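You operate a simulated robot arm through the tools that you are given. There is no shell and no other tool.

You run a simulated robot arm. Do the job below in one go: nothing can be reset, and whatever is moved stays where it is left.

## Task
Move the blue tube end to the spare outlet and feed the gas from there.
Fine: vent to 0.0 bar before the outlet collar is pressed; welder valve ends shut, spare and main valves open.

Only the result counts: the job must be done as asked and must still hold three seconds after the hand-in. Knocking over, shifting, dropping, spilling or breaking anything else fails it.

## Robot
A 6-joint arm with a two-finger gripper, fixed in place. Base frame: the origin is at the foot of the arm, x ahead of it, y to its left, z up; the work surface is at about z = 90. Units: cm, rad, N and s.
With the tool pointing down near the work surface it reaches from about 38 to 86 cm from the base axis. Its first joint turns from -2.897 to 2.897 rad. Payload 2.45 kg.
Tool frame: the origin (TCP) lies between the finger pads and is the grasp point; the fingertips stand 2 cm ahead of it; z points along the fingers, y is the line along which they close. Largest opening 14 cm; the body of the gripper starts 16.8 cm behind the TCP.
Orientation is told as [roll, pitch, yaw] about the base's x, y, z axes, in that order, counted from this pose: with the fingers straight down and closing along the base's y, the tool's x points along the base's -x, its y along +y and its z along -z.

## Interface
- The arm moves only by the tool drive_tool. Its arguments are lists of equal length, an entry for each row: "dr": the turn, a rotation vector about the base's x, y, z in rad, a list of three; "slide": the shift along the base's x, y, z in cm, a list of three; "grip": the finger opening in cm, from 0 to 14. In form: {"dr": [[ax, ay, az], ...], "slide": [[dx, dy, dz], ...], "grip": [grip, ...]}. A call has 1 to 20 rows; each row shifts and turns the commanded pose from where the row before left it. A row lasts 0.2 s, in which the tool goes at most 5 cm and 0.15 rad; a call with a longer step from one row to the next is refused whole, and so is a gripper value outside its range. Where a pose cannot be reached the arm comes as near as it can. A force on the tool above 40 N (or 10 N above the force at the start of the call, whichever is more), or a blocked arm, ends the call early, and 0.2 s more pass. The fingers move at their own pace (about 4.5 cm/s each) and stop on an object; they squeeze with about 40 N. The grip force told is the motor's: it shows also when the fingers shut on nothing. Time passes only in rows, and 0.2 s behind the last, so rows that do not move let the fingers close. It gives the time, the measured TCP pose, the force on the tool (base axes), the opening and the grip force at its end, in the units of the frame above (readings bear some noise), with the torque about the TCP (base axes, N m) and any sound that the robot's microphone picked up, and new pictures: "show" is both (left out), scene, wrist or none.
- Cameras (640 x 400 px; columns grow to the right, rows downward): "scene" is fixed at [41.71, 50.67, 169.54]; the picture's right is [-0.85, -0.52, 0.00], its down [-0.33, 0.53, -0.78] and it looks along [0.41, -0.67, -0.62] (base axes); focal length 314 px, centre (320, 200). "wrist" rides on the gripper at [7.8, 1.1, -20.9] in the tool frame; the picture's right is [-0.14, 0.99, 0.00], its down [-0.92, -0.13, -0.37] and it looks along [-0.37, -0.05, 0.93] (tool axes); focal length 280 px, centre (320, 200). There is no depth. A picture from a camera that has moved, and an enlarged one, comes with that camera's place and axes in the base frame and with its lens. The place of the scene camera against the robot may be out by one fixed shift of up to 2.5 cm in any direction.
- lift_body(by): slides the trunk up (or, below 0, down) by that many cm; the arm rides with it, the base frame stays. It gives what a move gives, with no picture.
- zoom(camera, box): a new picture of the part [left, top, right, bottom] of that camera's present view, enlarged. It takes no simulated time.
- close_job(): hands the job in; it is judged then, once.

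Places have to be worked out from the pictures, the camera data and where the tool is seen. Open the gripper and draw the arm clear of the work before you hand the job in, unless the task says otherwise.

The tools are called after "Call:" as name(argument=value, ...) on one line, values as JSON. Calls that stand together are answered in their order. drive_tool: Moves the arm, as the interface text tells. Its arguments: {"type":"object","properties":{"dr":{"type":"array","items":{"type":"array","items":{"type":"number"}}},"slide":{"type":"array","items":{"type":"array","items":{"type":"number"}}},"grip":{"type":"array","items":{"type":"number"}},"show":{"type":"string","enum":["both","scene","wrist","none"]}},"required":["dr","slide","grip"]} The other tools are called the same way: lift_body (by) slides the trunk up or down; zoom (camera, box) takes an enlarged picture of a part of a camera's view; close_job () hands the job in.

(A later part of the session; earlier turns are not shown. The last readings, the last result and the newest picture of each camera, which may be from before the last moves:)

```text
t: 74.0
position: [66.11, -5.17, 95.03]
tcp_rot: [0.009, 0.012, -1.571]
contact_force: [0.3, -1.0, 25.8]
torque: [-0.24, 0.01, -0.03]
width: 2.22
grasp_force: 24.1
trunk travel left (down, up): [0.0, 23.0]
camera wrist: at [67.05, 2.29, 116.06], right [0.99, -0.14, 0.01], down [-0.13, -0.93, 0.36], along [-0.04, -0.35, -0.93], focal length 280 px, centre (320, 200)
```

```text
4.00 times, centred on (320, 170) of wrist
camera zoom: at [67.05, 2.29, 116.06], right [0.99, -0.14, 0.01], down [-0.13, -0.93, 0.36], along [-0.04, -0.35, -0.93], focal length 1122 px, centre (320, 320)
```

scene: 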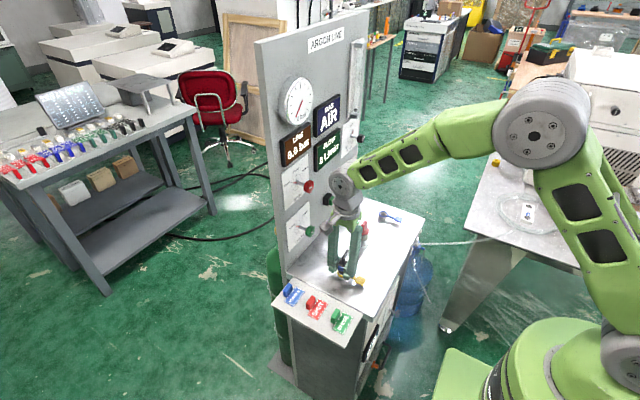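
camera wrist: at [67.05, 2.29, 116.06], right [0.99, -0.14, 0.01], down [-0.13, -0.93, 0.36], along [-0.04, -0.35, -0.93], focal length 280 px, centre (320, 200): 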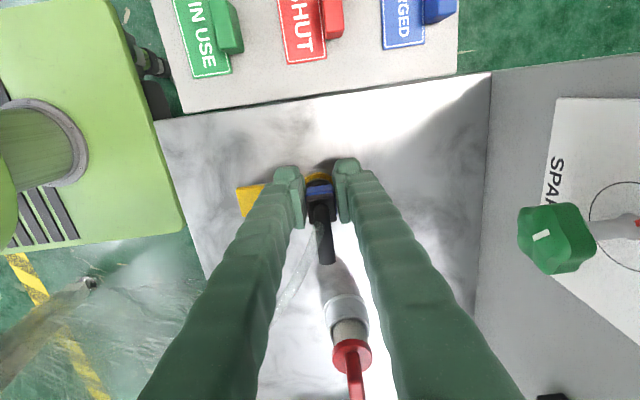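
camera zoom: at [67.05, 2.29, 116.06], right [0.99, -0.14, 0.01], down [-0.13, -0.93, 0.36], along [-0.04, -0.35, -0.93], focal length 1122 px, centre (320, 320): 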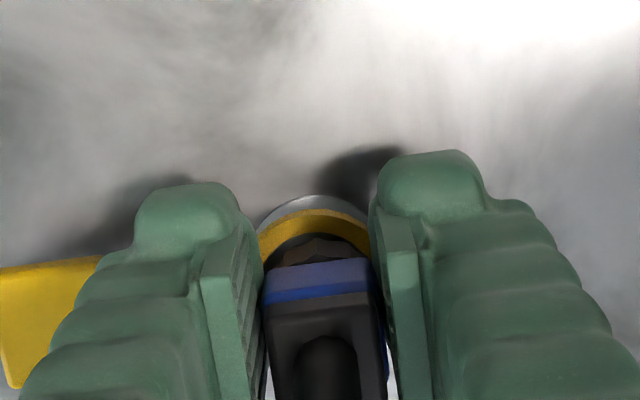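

Force is 26 N and it no longer sinks, so it looks bottomed. I test the latch with a gentle upward pull.

Call:
drive_tool(dr=[[0, 0, 0], [0, 0, 0], [0, 0, 0], [0, 0, 0]], slide=[[0, 0, 0.3], [0, 0, 0.3], [0, 0, 0.2], [0, 0, 0]], grip=[1, 1, 1, 1])

Call:
zoom(camera="scene", box=[325, 230, 375, 290])

Call:
zoom(camera="scene", box=[270, 90, 370, 210])

```text
t: 75.0
position: [66.04, -5.19, 95.56]
tcp_rot: [0.001, 0.012, -1.572]
contact_force: [-1.1, -0.3, -17.6]
torque: [0.13, 0.02, -0.02]
width: 2.26
grasp_force: 24.3
trunk travel left (down, up): [0.0, 23.0]
camera wrist: at [67.18, 2.28, 116.53], right [0.99, -0.14, 0.0], down [-0.13, -0.93, 0.36], along [-0.05, -0.35, -0.93], focal length 280 px, centre (320, 200)
```

scene: 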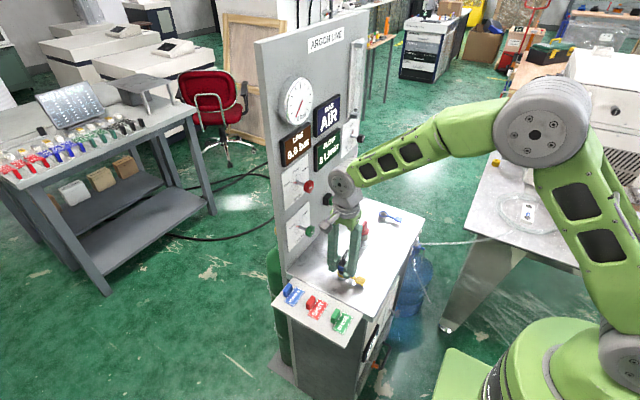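
wrist: 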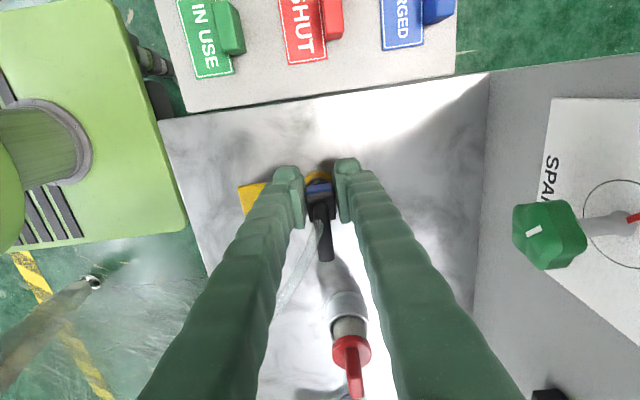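

```text
6.67 times, centred on (350, 260) of scene
camera zoom: at [41.71, 50.67, 169.54], right [-0.85, -0.52, 0.0], down [-0.33, 0.53, -0.78], along [0.41, -0.67, -0.62], focal length 2091 px, centre (120, -200)
```

zoom: 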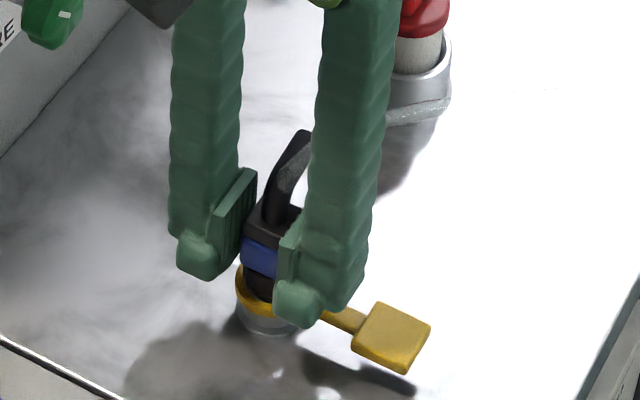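

```text
3.33 times, centred on (320, 150) of scene
camera zoom: at [41.71, 50.67, 169.54], right [-0.85, -0.52, 0.0], down [-0.33, 0.53, -0.78], along [0.41, -0.67, -0.62], focal length 1046 px, centre (320, 367)
```

zoom: 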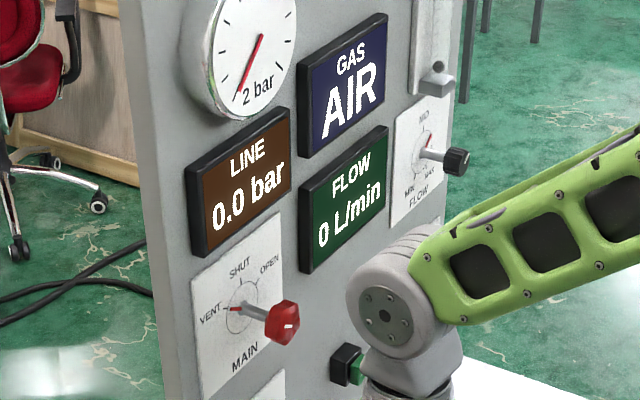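

The plug resists the pull (−17.6 N) and hasn't lifted, so it is latched. I relax the pull, open the jaws and rise clear.

Call:
drive_tool(dr=[[0, 0, 0], [0, 0, 0], [0, 0, 0], [0, 0, 0], [0, 0, 0], [0, 0, 0], [0, 0, 0], [0, 0, 0], [0, 0, 0], [0, 0, 0], [0, 0, 0]], slide=[[0, 0, -0.35], [0, 0, 0], [0, 0, 0], [0, 0, 0], [0, 0, 2], [0, 0, 4], [0, 0, 4], [0, 0, 4], [0, 0, 4], [0, 0, 0], [0, 0, 0]], grip=[1, 4, 6, 6, 6, 6, 6, 6, 6, 6, 6])

Call:
zoom(camera="scene", box=[325, 230, 375, 290])

Call:
zoom(camera="wrist", box=[240, 110, 400, 210])

```text
t: 77.5
position: [66.23, -5.27, 113.36]
tcp_rot: [0.005, 0.01, -1.571]
contact_force: [0.7, -0.8, 0.1]
torque: [0.01, 0.03, 0.0]
width: 6.0
grasp_force: 0.1
trunk travel left (down, up): [0.0, 23.0]
camera wrist: at [67.17, 2.18, 134.43], right [0.99, -0.14, 0.0], down [-0.13, -0.93, 0.36], along [-0.05, -0.35, -0.93], focal length 280 px, centre (320, 200)
```

scene: 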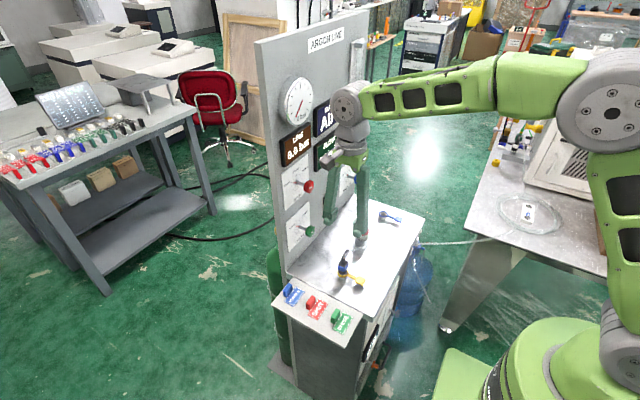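
wrist: 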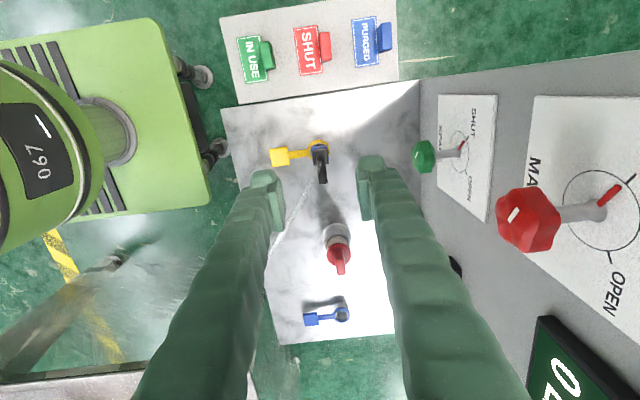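

```text
6.67 times, centred on (350, 260) of scene
camera zoom: at [41.71, 50.67, 169.54], right [-0.85, -0.52, 0.0], down [-0.33, 0.53, -0.78], along [0.41, -0.67, -0.62], focal length 2091 px, centre (120, -200)
```

zoom: 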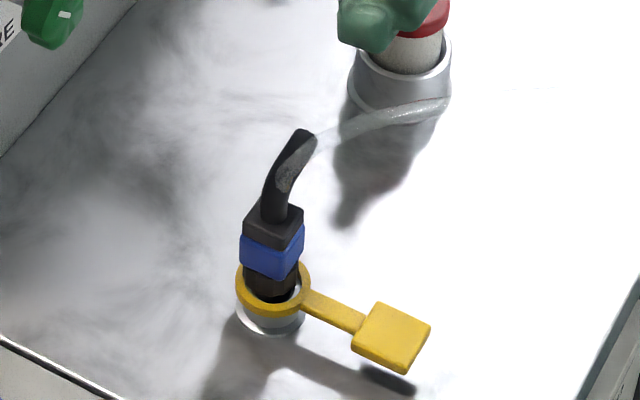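

```text
4.00 times, centred on (320, 160) of wrist
camera zoom: at [67.17, 2.18, 134.43], right [0.99, -0.14, 0.0], down [-0.13, -0.93, 0.36], along [-0.05, -0.35, -0.93], focal length 1122 px, centre (320, 360)
```

zoom: 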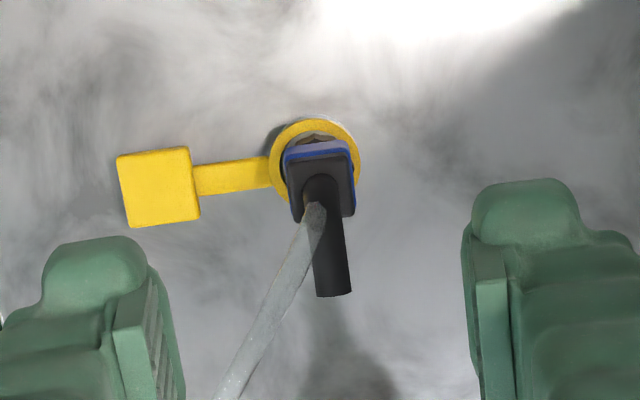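

The plug is seated in the spare outlet at the same depth as before. Next is the SPARE valve: I go back to y≈-30 to reorient cleanly — yaw back, then pitch the tool up to 28° below level.

Call:
drive_tool(dr=[[0, 0, -0.1428], [0, 0, -0.1428], [0, 0, -0.1428], [0, 0, -0.1428], [0, 0, -0.1428], [0, 0, -0.1428], [0, 0, -0.1428], [0, 0, -0.1428], [0, 0, -0.1428], [0, 0, -0.1428], [0, 0, -0.1428], [0, -0.134, 0], [0, -0.134, 0], [0, -0.134, 0], [0, -0.134, 0], [0, -0.134, 0], [0, -0.134, 0], [0, -0.134, 0], [0, -0.134, 0], [0, 0, 0]], slide=[[0, -2.3, 0.5], [0, -2.3, 0.5], [0, -2.3, 0.5], [0, -2.3, 0.5], [0, -2.3, 0.5], [0, -2.3, 0.5], [0, -2.3, 0.5], [0, -2.3, 0.5], [0, -2.3, 0.5], [0, -2.3, 0.5], [0, -2.3, 0.5], [0.4, 0, -0.5], [0.4, 0, -0.5], [0.4, 0, -0.5], [0.4, 0, -0.5], [0.4, 0, -0.5], [0.4, 0, -0.5], [0.4, 0, -0.5], [0.4, 0, -0.5], [0, 0, 0]], grip=[7, 7, 7, 7, 7, 7, 7, 7, 7, 7, 7, 7, 7, 7, 7, 7, 7, 7, 7, 7])

```text
t: 81.7
position: [69.4, -30.68, 114.73]
tcp_rot: [0.005, 1.082, -3.143]
contact_force: [0.2, 0.9, 0.3]
torque: [0.02, -0.01, 0.0]
width: 7.01
grasp_force: 0.1
trunk travel left (down, up): [0.0, 23.0]
camera wrist: at [54.56, -31.56, 131.48], right [-0.07, -0.99, -0.12], down [-0.76, 0.13, -0.64], along [0.65, 0.04, -0.76], focal length 280 px, centre (320, 200)
```

scene: 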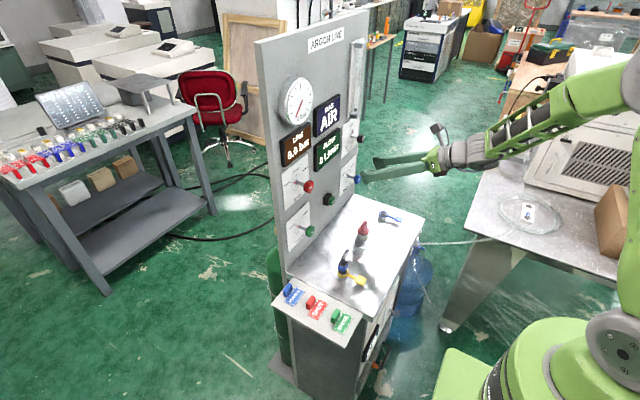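
wrist: 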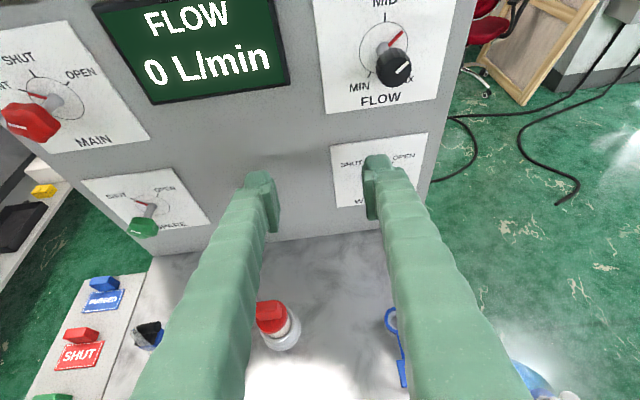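

The tool is tilted 28° down at (69.4, -30.7, 114.7). I roll +7° to suit the SPARE knob's lobes, move across to y≈-5.9 and lower to z≈103 at x≈70.5.

Call:
drive_tool(dr=[[0.061, 0, 0], [0.061, 0, 0], [0, 0, 0], [0, 0, 0], [0, 0, 0], [0, 0, 0], [0, 0, 0], [0, 0, 0], [0, 0, 0], [0, 0, 0], [0, 0, 0], [0, 0, 0]], slide=[[0.2, 3.5, 0], [0.2, 3.6, 0], [0.2, 3.6, 0], [0.2, 3.6, 0], [0.2, 3.5, 0], [0.1, 3.5, 0], [0, 3.5, 0], [0, 0, -3], [0, 0, -3], [0, 0, -3], [0, 0, -2.6], [0, 0, 0]], grip=[8, 8, 8, 8, 8, 8, 8, 8, 8, 8, 8, 8])

Call:
zoom(camera="wrist", box=[240, 80, 400, 200])

```text
t: 84.2
position: [70.51, -5.94, 103.14]
tcp_rot: [-0.25, 1.069, 2.915]
contact_force: [0.5, 0.0, -0.6]
torque: [0.01, -0.02, 0.03]
width: 7.98
grasp_force: 0.0
trunk travel left (down, up): [0.0, 23.0]
camera wrist: at [55.66, -8.87, 119.63], right [-0.07, -0.97, -0.24], down [-0.76, 0.21, -0.62], along [0.65, 0.14, -0.75], focal length 280 px, centre (320, 200)
```

scene: 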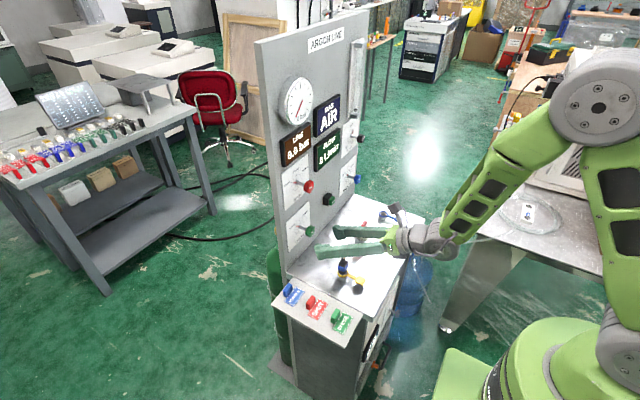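
wrist: 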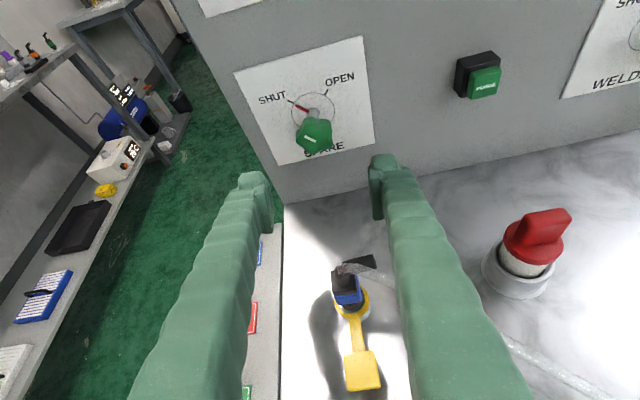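

```text
3.33 times, centred on (320, 140) of wrist
camera zoom: at [55.66, -8.87, 119.63], right [-0.07, -0.97, -0.24], down [-0.76, 0.21, -0.62], along [0.65, 0.14, -0.75], focal length 935 px, centre (320, 400)
```

zoom: 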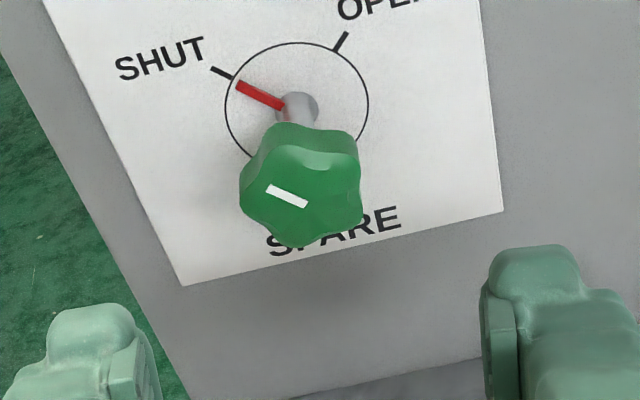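

The SPARE knob reads at (78.4, -5.9, 103.1), right in line. I advance to TCP x≈77.8 and close on the knob.

Call:
drive_tool(dr=[[0, 0, 0], [0, 0, 0], [0, 0, 0], [0, 0, 0], [0, 0, 0], [0, 0, 0], [0, 0, 0], [0, 0, 0], [0, 0, 0]], slide=[[2.4, 0, 0], [2.4, 0, 0], [2.4, 0, 0], [0, 0, 0], [0, 0, 0], [0, 0, 0], [0, 0, 0], [0, 0, 0], [0, 0, 0]], grip=[8, 8, 8, 8, 6, 4, 2.5, 2.5, 2.5], show="wrist")

Call:
zoom(camera="wrist", box=[240, 110, 400, 230])

```text
t: 86.2
position: [77.56, -5.92, 103.13]
tcp_rot: [-0.254, 1.07, 2.91]
contact_force: [2.6, -11.9, -2.0]
torque: [0.03, -0.01, -0.03]
width: 3.04
grasp_force: 40.0
trunk travel left (down, up): [0.0, 23.0]
camera wrist: at [62.86, -8.95, 119.67], right [-0.07, -0.97, -0.24], down [-0.76, 0.21, -0.62], along [0.65, 0.14, -0.75], focal length 280 px, centre (320, 200)
```

wrist: 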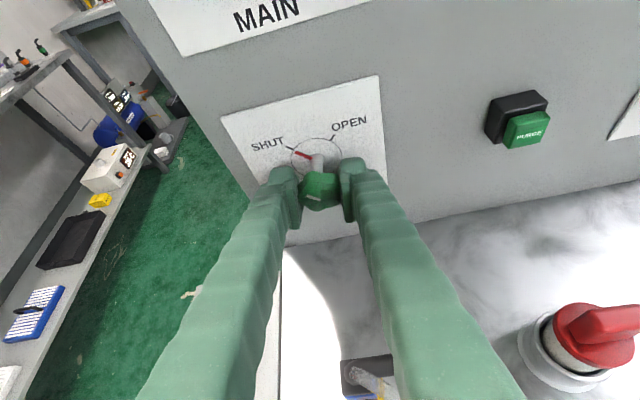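

```text
3.33 times, centred on (320, 170) of wrist
camera zoom: at [62.86, -8.95, 119.67], right [-0.07, -0.97, -0.24], down [-0.76, 0.21, -0.62], along [0.65, 0.14, -0.75], focal length 935 px, centre (320, 300)
```

zoom: 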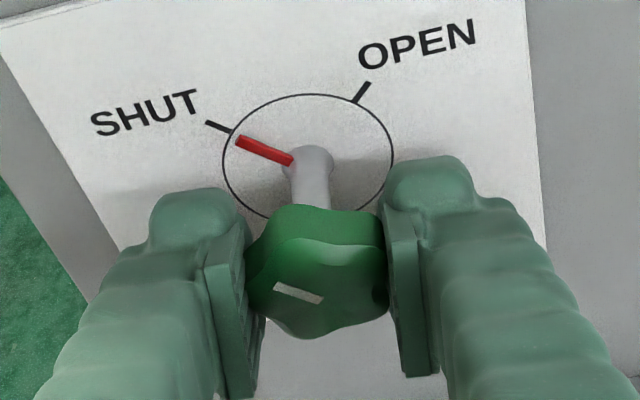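

Gripped firmly (3.04 cm, 40 N). I turn it clockwise about +x by 0.9 rad toward OPEN.

Call:
drive_tool(dr=[[0.15, 0, 0], [0.15, 0, 0], [0.15, 0, 0], [0.15, 0, 0], [0.15, 0, 0], [0.15, 0, 0], [0, 0, 0]], slide=[[0, -0.1, 0], [0, 0, 0], [0, 0, 0], [0, 0, 0], [0, 0, 0], [0, 0, 0], [0, 0, 0]], grip=[2.5, 2.5, 2.5, 2.5, 2.5, 2.5, 2.5])

Call:
zoom(camera="wrist", box=[240, 90, 400, 210])

```text
t: 87.8
position: [77.73, -5.71, 103.24]
tcp_rot: [-1.289, 0.48, 2.127]
contact_force: [4.7, 10.7, 10.9]
torque: [-0.05, 0.42, 0.81]
width: 3.05
grasp_force: 44.9
trunk travel left (down, up): [0.0, 23.0]
camera wrist: at [62.86, -20.49, 111.22], right [-0.07, -0.42, -0.91], down [-0.76, 0.61, -0.23], along [0.65, 0.67, -0.35], focal length 280 px, centre (320, 200)
```

scene: 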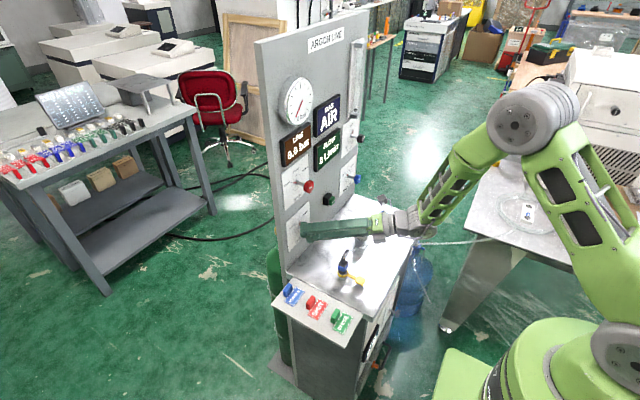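
wrist: 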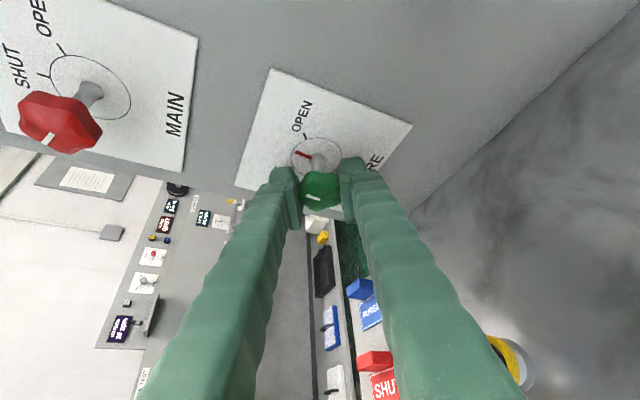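

```text
3.33 times, centred on (320, 150) of wrist
camera zoom: at [62.86, -20.49, 111.22], right [-0.07, -0.42, -0.91], down [-0.76, 0.61, -0.23], along [0.65, 0.67, -0.35], focal length 935 px, centre (320, 367)
```

zoom: 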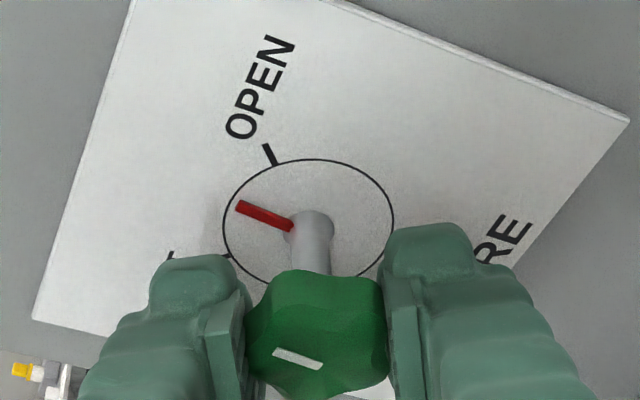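

About 45° remains to OPEN. I open the jaws, rotate back 36° around the knob, and close again.

Call:
drive_tool(dr=[[0, 0, 0], [0, 0, 0], [0, 0, 0], [-0.126, 0, 0], [-0.126, 0, 0], [-0.126, 0, 0], [-0.125, 0, 0], [-0.125, 0, 0], [0, 0, 0], [0, 0, 0], [0, 0, 0], [0, 0, 0], [0, 0, 0]], slide=[[0, 0, 0], [0, 0, 0], [0, 0, 0], [0, 0, 0], [0, 0, 0], [0, 0, 0], [0, 0, 0], [0, 0, 0], [0, 0, 0], [0, 0, 0], [0, 0, 0], [0, 0, 0], [0, 0, 0]], grip=[4, 6, 7, 7, 7, 7, 7, 7, 7, 4, 2.5, 2.5, 2.5], show="wrist")

Call:
zoom(camera="wrist", box=[240, 90, 400, 210])

```text
t: 90.7
position: [77.72, -5.92, 103.13]
tcp_rot: [-0.721, 0.956, 2.515]
contact_force: [-0.7, 1.0, 0.2]
torque: [-0.02, 0.02, 0.09]
width: 3.05
grasp_force: 36.4
trunk travel left (down, up): [0.0, 23.0]
camera wrist: at [62.87, -13.17, 118.27], right [-0.07, -0.87, -0.49], down [-0.76, 0.37, -0.54], along [0.65, 0.33, -0.68], focal length 280 px, centre (320, 200)
```

wrist: 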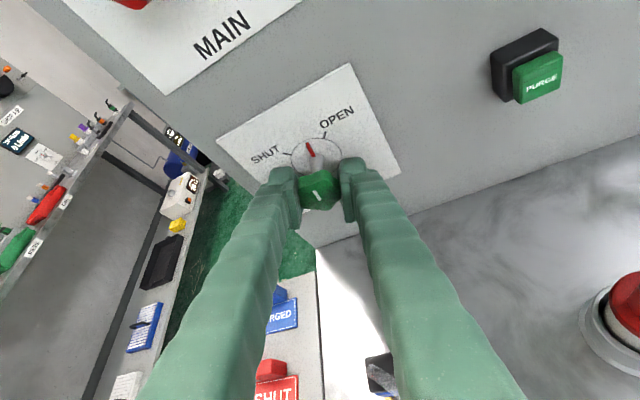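

```text
3.33 times, centred on (320, 150) of wrist
camera zoom: at [62.87, -13.17, 118.27], right [-0.07, -0.87, -0.49], down [-0.76, 0.37, -0.54], along [0.65, 0.33, -0.68], focal length 935 px, centre (320, 367)
```

zoom: 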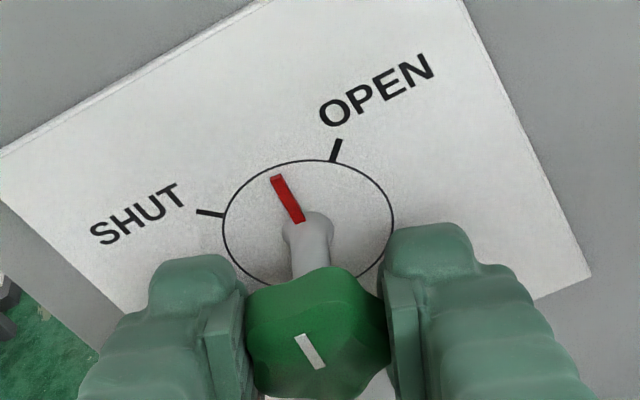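

About 46° remains to the OPEN tick. I turn +0.8 rad and check.

Call:
drive_tool(dr=[[0.14, 0, 0], [0.14, 0, 0], [0.14, 0, 0], [0.14, 0, 0], [0.12, 0, 0], [0.12, 0, 0], [0, 0, 0]], slide=[[0, 0, 0], [0, 0, 0], [0, 0, 0], [0, 0, 0], [0, 0, 0], [0, 0, 0], [0, 0, 0]], grip=[2.5, 2.5, 2.5, 2.5, 2.5, 2.5, 2.5])

Call:
zoom(camera="wrist", box=[240, 90, 400, 210])

```text
t: 92.2
position: [77.73, -5.62, 103.34]
tcp_rot: [-1.386, 0.334, 2.09]
contact_force: [6.4, 15.7, 16.5]
torque: [-0.43, 0.27, 0.45]
width: 3.04
grasp_force: 44.7
trunk travel left (down, up): [0.0, 23.0]
camera wrist: at [62.87, -21.6, 108.62], right [-0.07, -0.25, -0.96], down [-0.76, 0.64, -0.12], along [0.65, 0.72, -0.23], focal length 280 px, centre (320, 200)
```

scene: 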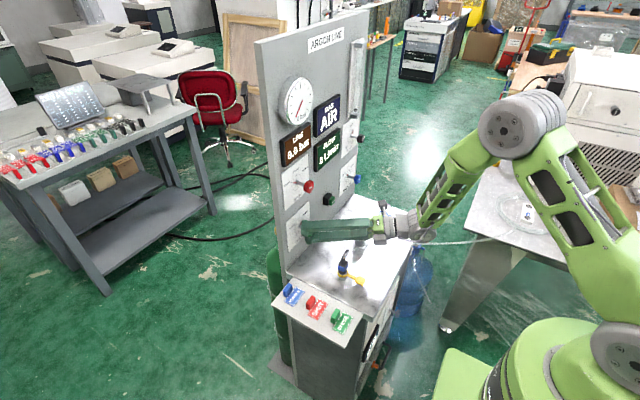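
wrist: 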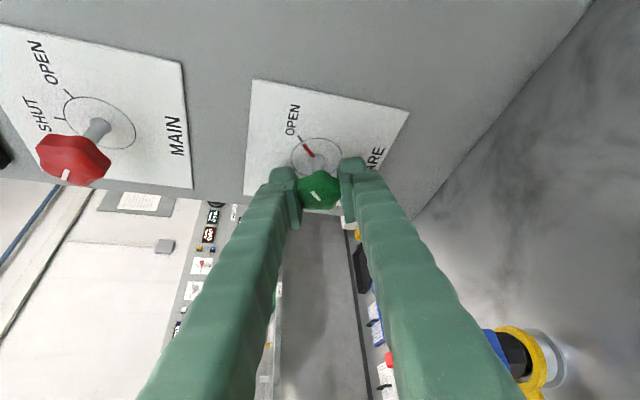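

```text
3.33 times, centred on (320, 150) of wrist
camera zoom: at [62.87, -21.6, 108.62], right [-0.07, -0.25, -0.96], down [-0.76, 0.64, -0.12], along [0.65, 0.72, -0.23], focal length 935 px, centre (320, 367)
```

zoom: 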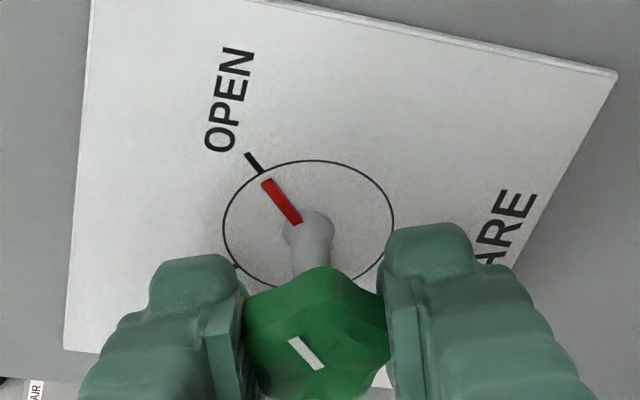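

The pointer is now exactly on OPEN. I release, back off, and move up in front of the MAIN knob with roll near 30° to match its lobes.

Call:
drive_tool(dr=[[0, 0, 0], [0, 0, 0], [0, 0, 0], [0, 0, 0], [0, 0, 0], [0, 0, 0], [-0.134, 0, 0], [-0.134, 0, 0], [-0.134, 0, 0], [-0.134, 0, 0], [-0.134, 0, 0], [0, 0, 0]], slide=[[0, 0, 0], [0, 0, 0], [0, 0, 0], [-2.3, 0, 0], [-2.3, 0, 0], [-2.3, 0, 0], [0, 0, 3.4], [0, 0, 3.4], [0, 0, 3.4], [0, 0, 3.3], [0, 0, 3.2], [0, 0, 0]], grip=[4, 6, 8, 8, 8, 8, 8, 8, 8, 8, 8, 8])

Call:
zoom(camera="wrist", box=[240, 80, 400, 200])

```text
t: 94.8
position: [70.69, -5.79, 119.9]
tcp_rot: [-0.882, 0.874, 2.386]
contact_force: [-0.5, -0.8, 0.3]
torque: [0.01, 0.02, 0.01]
width: 7.99
grasp_force: 0.1
trunk travel left (down, up): [0.0, 23.0]
camera wrist: at [55.93, -14.96, 133.92], right [-0.07, -0.8, -0.6], down [-0.76, 0.43, -0.49], along [0.65, 0.42, -0.63], focal length 280 px, centre (320, 200)
```

scene: 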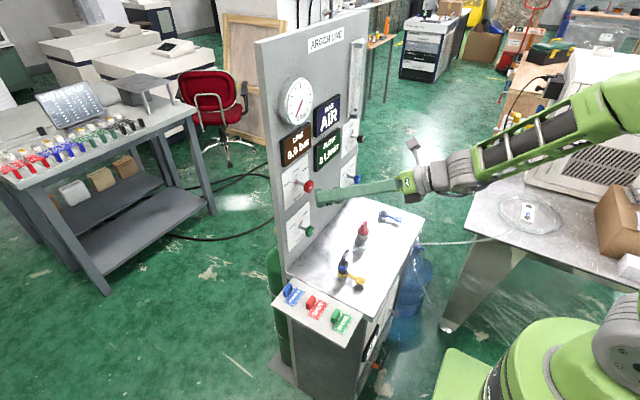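
wrist: 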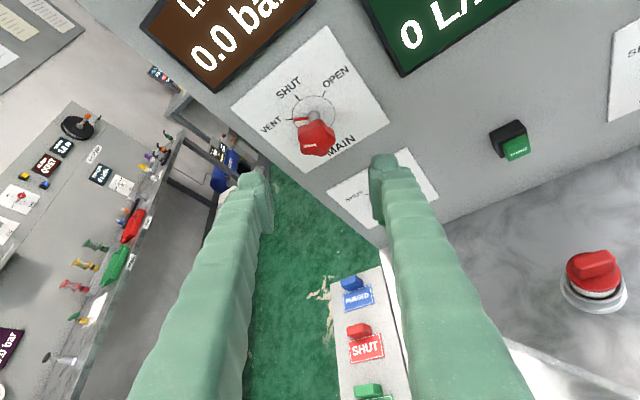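

```text
3.33 times, centred on (320, 140) of wrist
camera zoom: at [55.93, -14.96, 133.92], right [-0.07, -0.8, -0.6], down [-0.76, 0.43, -0.49], along [0.65, 0.42, -0.63], focal length 935 px, centre (320, 400)
```

zoom: 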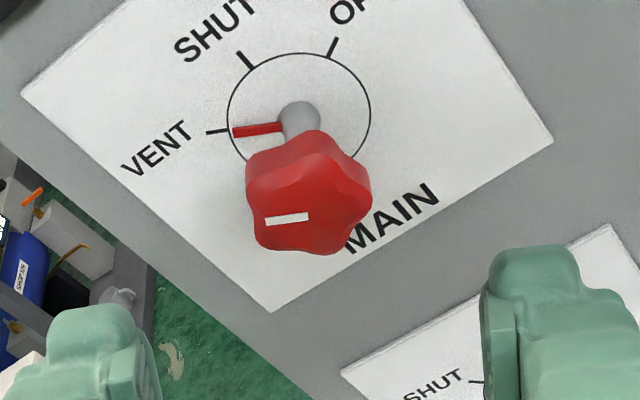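

MAIN's knob reads at (78.4, -5.9, 119.9), directly ahead. I advance to x≈77.8 and close on it.

Call:
drive_tool(dr=[[0, 0, 0], [0, 0, 0], [0, 0, 0], [0, 0, 0], [0, 0, 0], [0, 0, 0], [0, 0, 0], [0, 0, 0], [0, 0, 0]], slide=[[2.4, -0.1, 0], [2.4, 0, 0], [2.3, 0, 0], [0, 0, 0], [0, 0, 0], [0, 0, 0], [0, 0, 0], [0, 0, 0], [0, 0, 0]], grip=[8, 8, 8, 8, 6, 4, 2.5, 2.5, 2.5], show="wrist")

Call:
zoom(camera="wrist", box=[240, 90, 400, 210])

```text
t: 96.8
position: [77.84, -5.9, 119.84]
tcp_rot: [-0.883, 0.873, 2.385]
contact_force: [2.2, -1.1, -2.3]
torque: [0.02, -0.07, 0.01]
width: 3.06
grasp_force: 40.9
trunk travel left (down, up): [0.0, 23.0]
camera wrist: at [63.06, -15.1, 133.89], right [-0.07, -0.8, -0.6], down [-0.76, 0.43, -0.49], along [0.65, 0.42, -0.63], focal length 280 px, centre (320, 200)
```

wrist: 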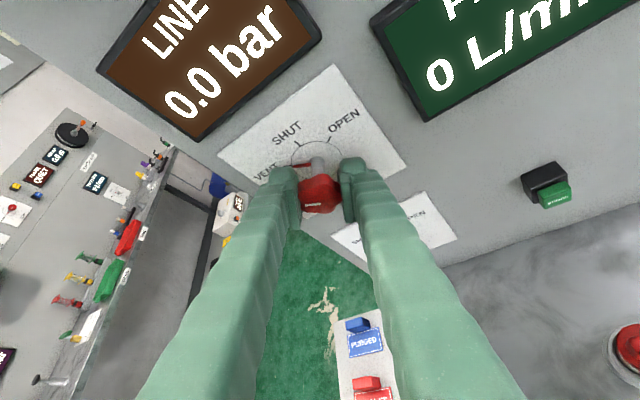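

```text
3.33 times, centred on (320, 150) of wrist
camera zoom: at [63.06, -15.1, 133.89], right [-0.07, -0.8, -0.6], down [-0.76, 0.43, -0.49], along [0.65, 0.42, -0.63], focal length 935 px, centre (320, 367)
```

zoom: 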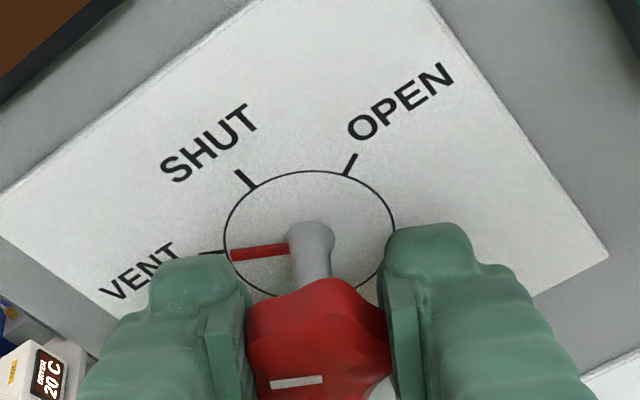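

Gripped well. I turn +0.9 rad (clockwise), passing toward SHUT.

Call:
drive_tool(dr=[[0.15, 0, 0], [0.15, 0, 0], [0.15, 0, 0], [0.15, 0, 0], [0.15, 0, 0], [0.15, 0, 0], [0, 0, 0]], slide=[[0, 0, 0], [0, 0, 0], [0, 0, 0], [0, 0, 0], [0, 0, 0], [0, 0, 0], [0, 0, 0]], grip=[2.5, 2.5, 2.5, 2.5, 2.5, 2.5, 2.5])

Call:
zoom(camera="wrist", box=[240, 90, 400, 210])

```text
t: 98.5
position: [77.87, -5.85, 120.05]
tcp_rot: [-1.498, 0.133, 2.063]
contact_force: [0.8, 10.0, 4.4]
torque: [-0.03, 0.02, 0.66]
width: 3.04
grasp_force: 45.4
trunk travel left (down, up): [0.0, 23.0]
camera wrist: at [63.07, -22.52, 121.52], right [-0.07, -0.03, -1.0], down [-0.76, 0.65, 0.03], along [0.65, 0.76, -0.07], focal length 280 px, centre (320, 200)
```

scene: 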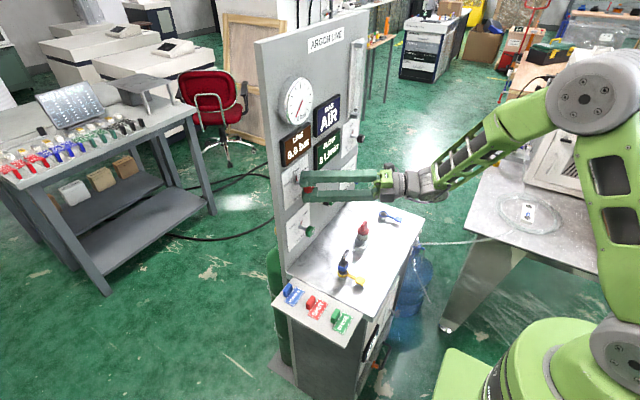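
wrist: 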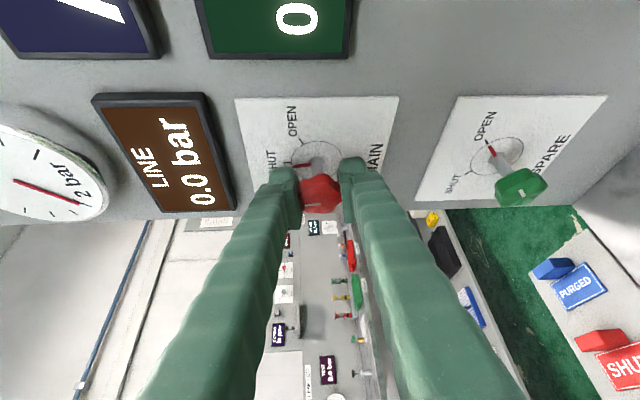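

```text
3.33 times, centred on (320, 150) of wrist
camera zoom: at [63.07, -22.52, 121.52], right [-0.07, -0.03, -1.0], down [-0.76, 0.65, 0.03], along [0.65, 0.76, -0.07], focal length 935 px, centre (320, 367)
```

zoom: 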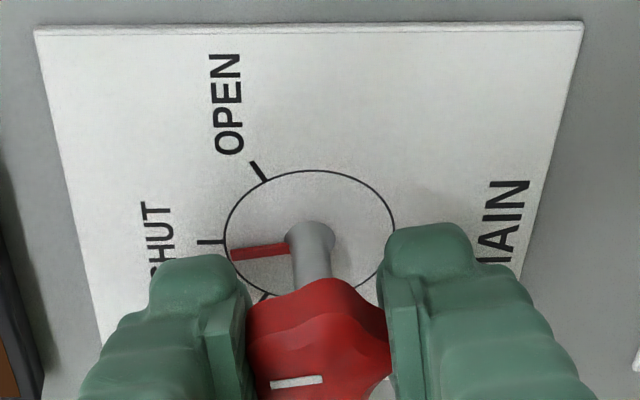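

MAIN is now just short of SHUT. I open, rotate back one lobe pitch (72°), and re-grip for the second half.

Call:
drive_tool(dr=[[0, 0, 0], [0, 0, 0], [0, 0, 0], [-0.14, 0, 0], [-0.14, 0, 0], [-0.14, 0, 0], [-0.14, 0, 0], [-0.14, 0, 0], [-0.14, 0, 0], [-0.14, 0, 0], [-0.14, 0, 0], [-0.137, 0, 0], [0, 0, 0], [0, 0, 0], [0, 0, 0], [0, 0, 0], [0, 0, 0]], slide=[[0, 0, 0], [0, 0, 0], [0, 0, 0], [0, 0, 0], [0, 0, 0], [0, 0, 0], [0, 0, 0], [0, 0, 0], [0, 0, 0], [0, 0, 0], [0, 0, 0], [0, 0, 0], [0, 0, 0], [0, 0, 0], [0, 0, 0], [0, 0, 0], [0, 0, 0]], grip=[4, 6, 7, 7, 7, 7, 7, 7, 7, 7, 7, 7, 7, 4, 2.5, 2.5, 2.5], show="wrist")

Call:
zoom(camera="wrist", box=[240, 90, 400, 210])

```text
t: 102.0
position: [77.92, -5.97, 119.86]
tcp_rot: [-0.339, 1.06, 2.838]
contact_force: [-0.2, 1.0, -0.5]
torque: [-0.01, 0.06, 0.0]
width: 3.02
grasp_force: 36.5
trunk travel left (down, up): [0.0, 23.0]
camera wrist: at [63.06, -9.71, 136.24], right [-0.07, -0.96, -0.28], down [-0.76, 0.23, -0.61], along [0.65, 0.17, -0.74], focal length 280 px, centre (320, 200)
```

wrist: 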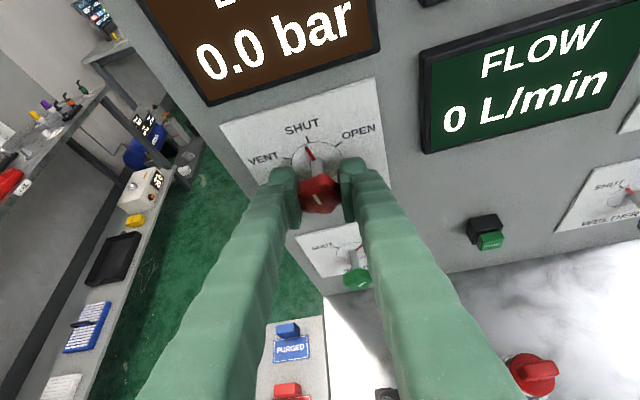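

```text
3.33 times, centred on (320, 150) of wrist
camera zoom: at [63.06, -9.71, 136.24], right [-0.07, -0.96, -0.28], down [-0.76, 0.23, -0.61], along [0.65, 0.17, -0.74], focal length 935 px, centre (320, 367)
```

zoom: 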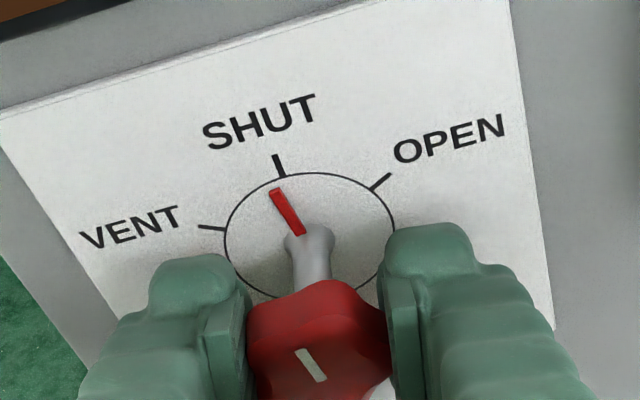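

The pointer is a bit before SHUT with about 70° to go to OPEN. I turn +1.2 rad and look.

Call:
drive_tool(dr=[[0.15, 0, 0], [0.15, 0, 0], [0.15, 0, 0], [0.15, 0, 0], [0.15, 0, 0], [0.15, 0, 0], [0.15, 0, 0], [0.15, 0, 0], [0, 0, 0]], slide=[[0, 0, 0], [0, 0, 0], [0, 0, 0], [0, 0, 0], [0, 0, 0], [0, 0, 0], [0, 0, 0], [0, 0, 0], [0, 0, 0]], grip=[2.5, 2.5, 2.5, 2.5, 2.5, 2.5, 2.5, 2.5, 2.5])

Call:
zoom(camera="wrist", box=[240, 90, 400, 210])

Call:
zoom(camera="scene", box=[270, 70, 370, 210])

```text
t: 104.0
position: [77.82, -5.99, 119.97]
tcp_rot: [-1.469, 0.18, 2.067]
contact_force: [-0.3, 8.5, 4.1]
torque: [-0.17, 0.02, 0.64]
width: 3.03
grasp_force: 45.0
trunk travel left (down, up): [0.0, 23.0]
camera wrist: at [63.05, -22.44, 122.46], right [-0.07, -0.09, -0.99], down [-0.76, 0.65, 0.0], along [0.65, 0.75, -0.11], focal length 280 px, centre (320, 200)
```

scene: 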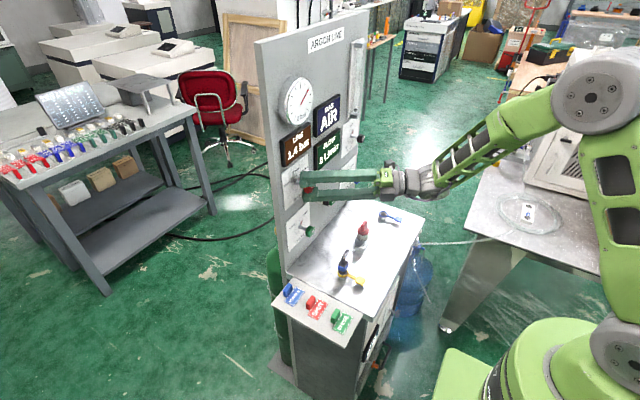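
wrist: 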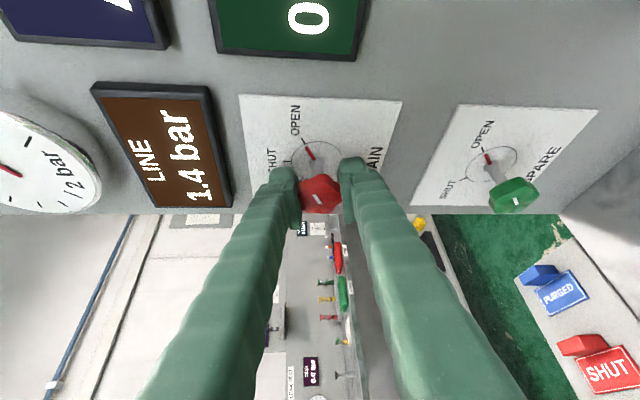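

```text
3.33 times, centred on (320, 150) of wrist
camera zoom: at [63.05, -22.44, 122.46], right [-0.07, -0.09, -0.99], down [-0.76, 0.65, 0.0], along [0.65, 0.75, -0.11], focal length 935 px, centre (320, 367)
```

zoom: 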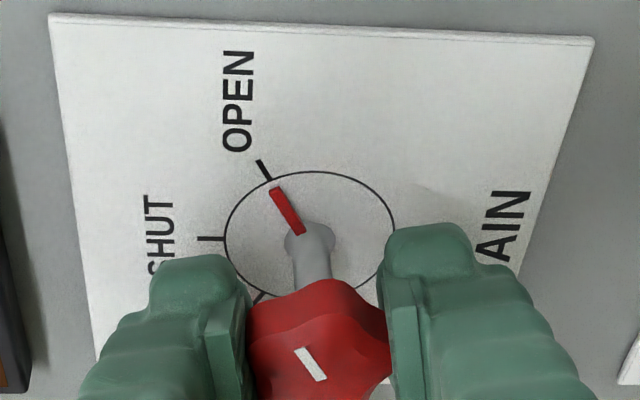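

```text
2.86 times, centred on (320, 140) of scene
camera zoom: at [41.71, 50.67, 169.54], right [-0.85, -0.52, 0.0], down [-0.33, 0.53, -0.78], along [0.41, -0.67, -0.62], focal length 896 px, centre (320, 371)
```

zoom: 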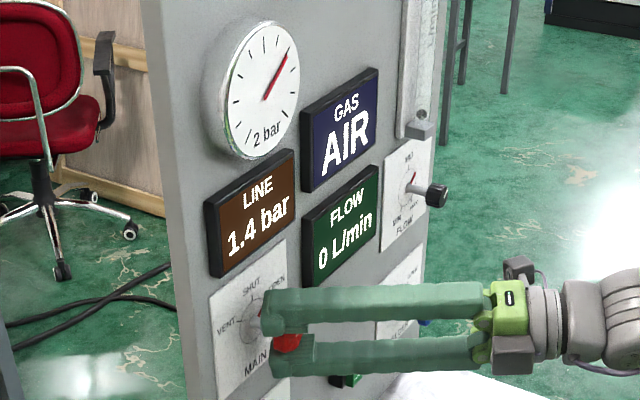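

LINE has risen to 1.4 bar and the pointer is within a few degrees of OPEN. I turn the last +0.06 rad and let it settle.

Call:
drive_tool(dr=[[0.06, 0, 0], [0, 0, 0], [0, 0, 0], [0, 0, 0]], slide=[[0, 0, 0], [0, 0, 0], [0, 0, 0], [0, 0, 0]], grip=[2.5, 2.5, 2.5, 2.5], show="scene")

Call:
zoom(camera="wrist", box=[240, 90, 400, 210])

Call:
zoom(camera="scene", box=[270, 70, 370, 210])

```text
t: 105.0
position: [77.9, -6.03, 119.93]
tcp_rot: [-1.497, 0.129, 2.062]
contact_force: [3.5, 6.3, 10.8]
torque: [-0.33, -0.01, 0.08]
width: 3.0
grasp_force: 45.4
trunk travel left (down, up): [0.0, 23.0]
```

scene: 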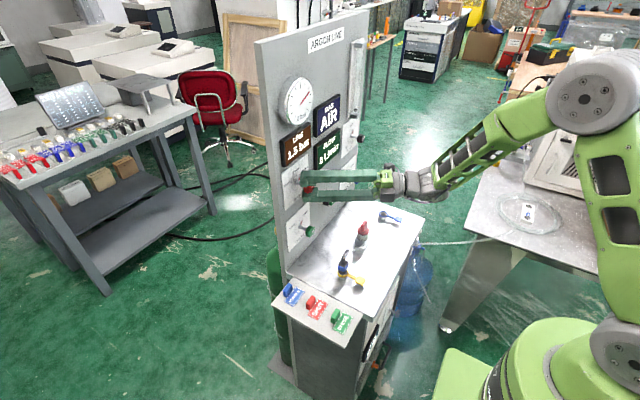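

```text
3.33 times, centred on (320, 150) of wrist
camera zoom: at [63.04, -22.6, 121.49], right [-0.07, -0.03, -1.0], down [-0.76, 0.65, 0.03], along [0.65, 0.76, -0.06], focal length 935 px, centre (320, 367)
```

zoom: 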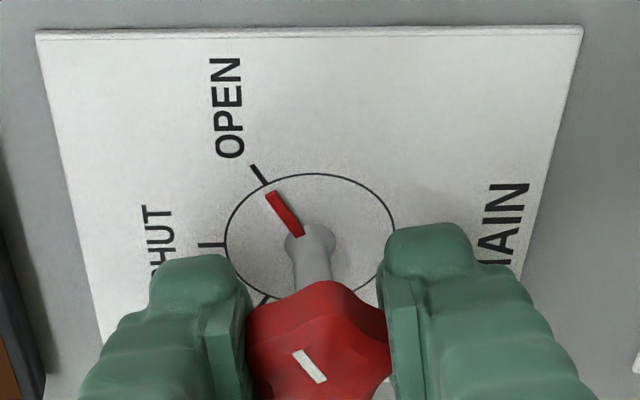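

```text
2.86 times, centred on (320, 140) of scene
camera zoom: at [41.71, 50.67, 169.54], right [-0.85, -0.52, 0.0], down [-0.33, 0.53, -0.78], along [0.41, -0.67, -0.62], focal length 896 px, centre (320, 371)
```

zoom: 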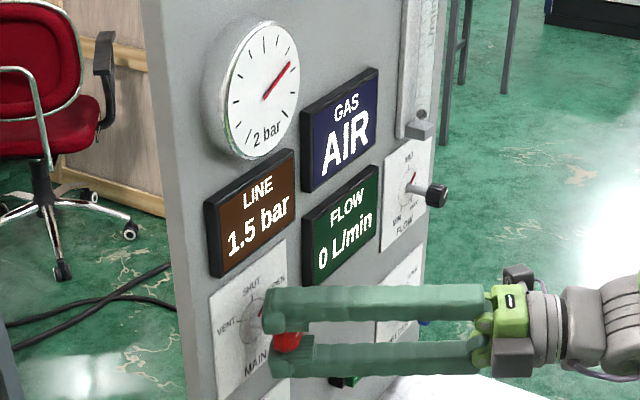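

LINE is 1.5 bar with MAIN on OPEN, but GAS still reads AIR, so the air must be purged. I release MAIN, back off, and move to stand in front of the PURGE button with closed fingers.

Call:
drive_tool(dr=[[0, 0, 0], [0, 0, 0], [0, 0, 0], [0, 0, 0], [0, 0, 0], [0, 0, 0], [-0.143, 0, 0], [-0.143, 0, 0], [-0.143, 0, 0], [-0.143, 0, 0], [-0.143, 0, 0], [-0.143, 0, 0], [-0.143, 0, 0], [-0.143, 0, 0], [-0.143, 0, 0], [-0.143, 0, 0], [0, 0, 0]], slide=[[0, 0, 0], [0, 0, 0], [0, 0, 0], [-2.5, 0, 0], [-2.5, 0, 0], [-2.5, 0, 0], [0, -1.6, -1], [0, -1.6, -1], [0, -1.6, -1], [0, -1.6, -1], [0, -1.6, -1], [0, -1.6, -1], [0, -1.6, -1], [0, -1.6, -1], [0, -1.6, -1], [0, -1.6, -1], [0, 0, 0]], grip=[4, 6, 8, 8, 8, 8, 6, 4, 2, 0, 0, 0, 0, 0, 0, 0, 0])

Call:
zoom(camera="scene", box=[270, 70, 370, 250])

Call:
zoom(camera="wrist", box=[240, 80, 400, 200])

```text
t: 108.7
position: [70.43, -22.03, 109.77]
tcp_rot: [0.018, 1.085, -3.131]
contact_force: [-0.4, -0.3, -1.3]
torque: [0.02, -0.01, 0.01]
width: 0.01
grasp_force: 29.5
trunk travel left (down, up): [0.0, 23.0]
camera wrist: at [55.56, -22.89, 126.6], right [-0.07, -0.99, -0.11], down [-0.76, 0.13, -0.64], along [0.65, 0.04, -0.76], focal length 280 px, centre (320, 200)
```

scene: 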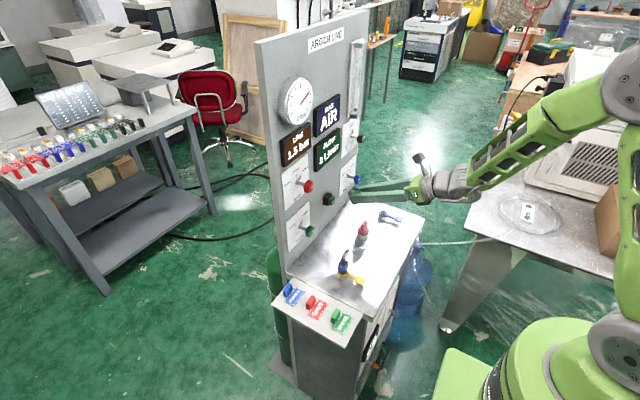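
wrist: 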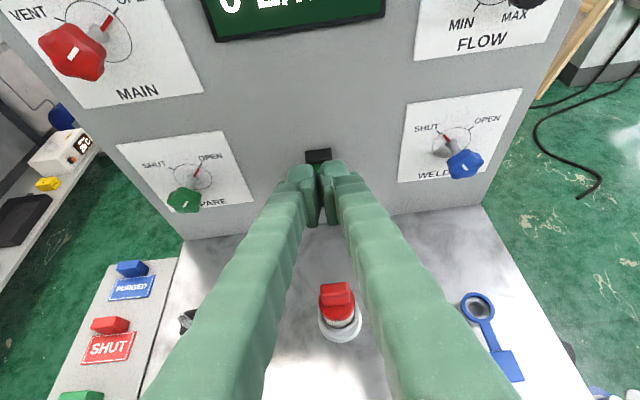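

```text
2.22 times, centred on (320, 160) of scene
camera zoom: at [41.71, 50.67, 169.54], right [-0.85, -0.52, 0.0], down [-0.33, 0.53, -0.78], along [0.41, -0.67, -0.62], focal length 697 px, centre (320, 289)
```

zoom: 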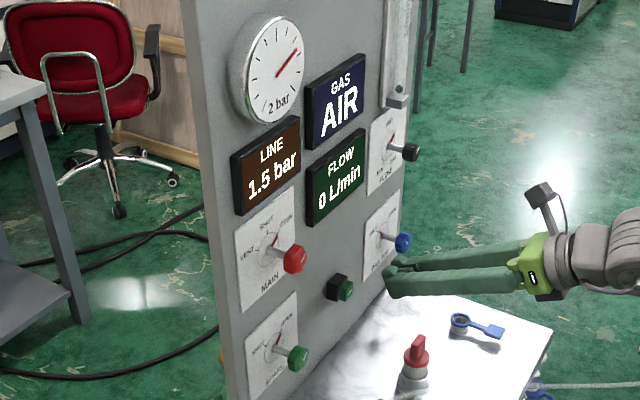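

```text
3.33 times, centred on (320, 140) of wrist
camera zoom: at [55.56, -22.89, 126.6], right [-0.07, -0.99, -0.11], down [-0.76, 0.13, -0.64], along [0.65, 0.04, -0.76], focal length 935 px, centre (320, 400)
```

zoom: 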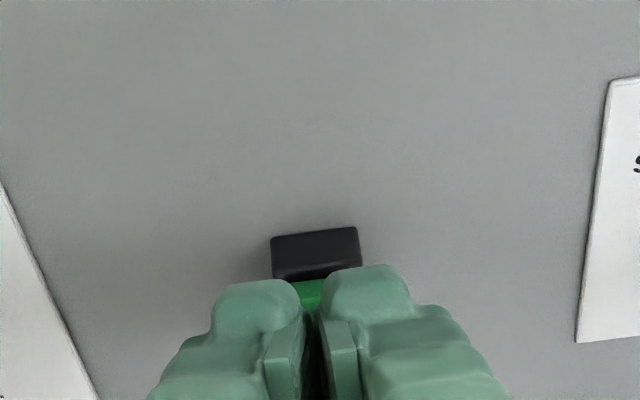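

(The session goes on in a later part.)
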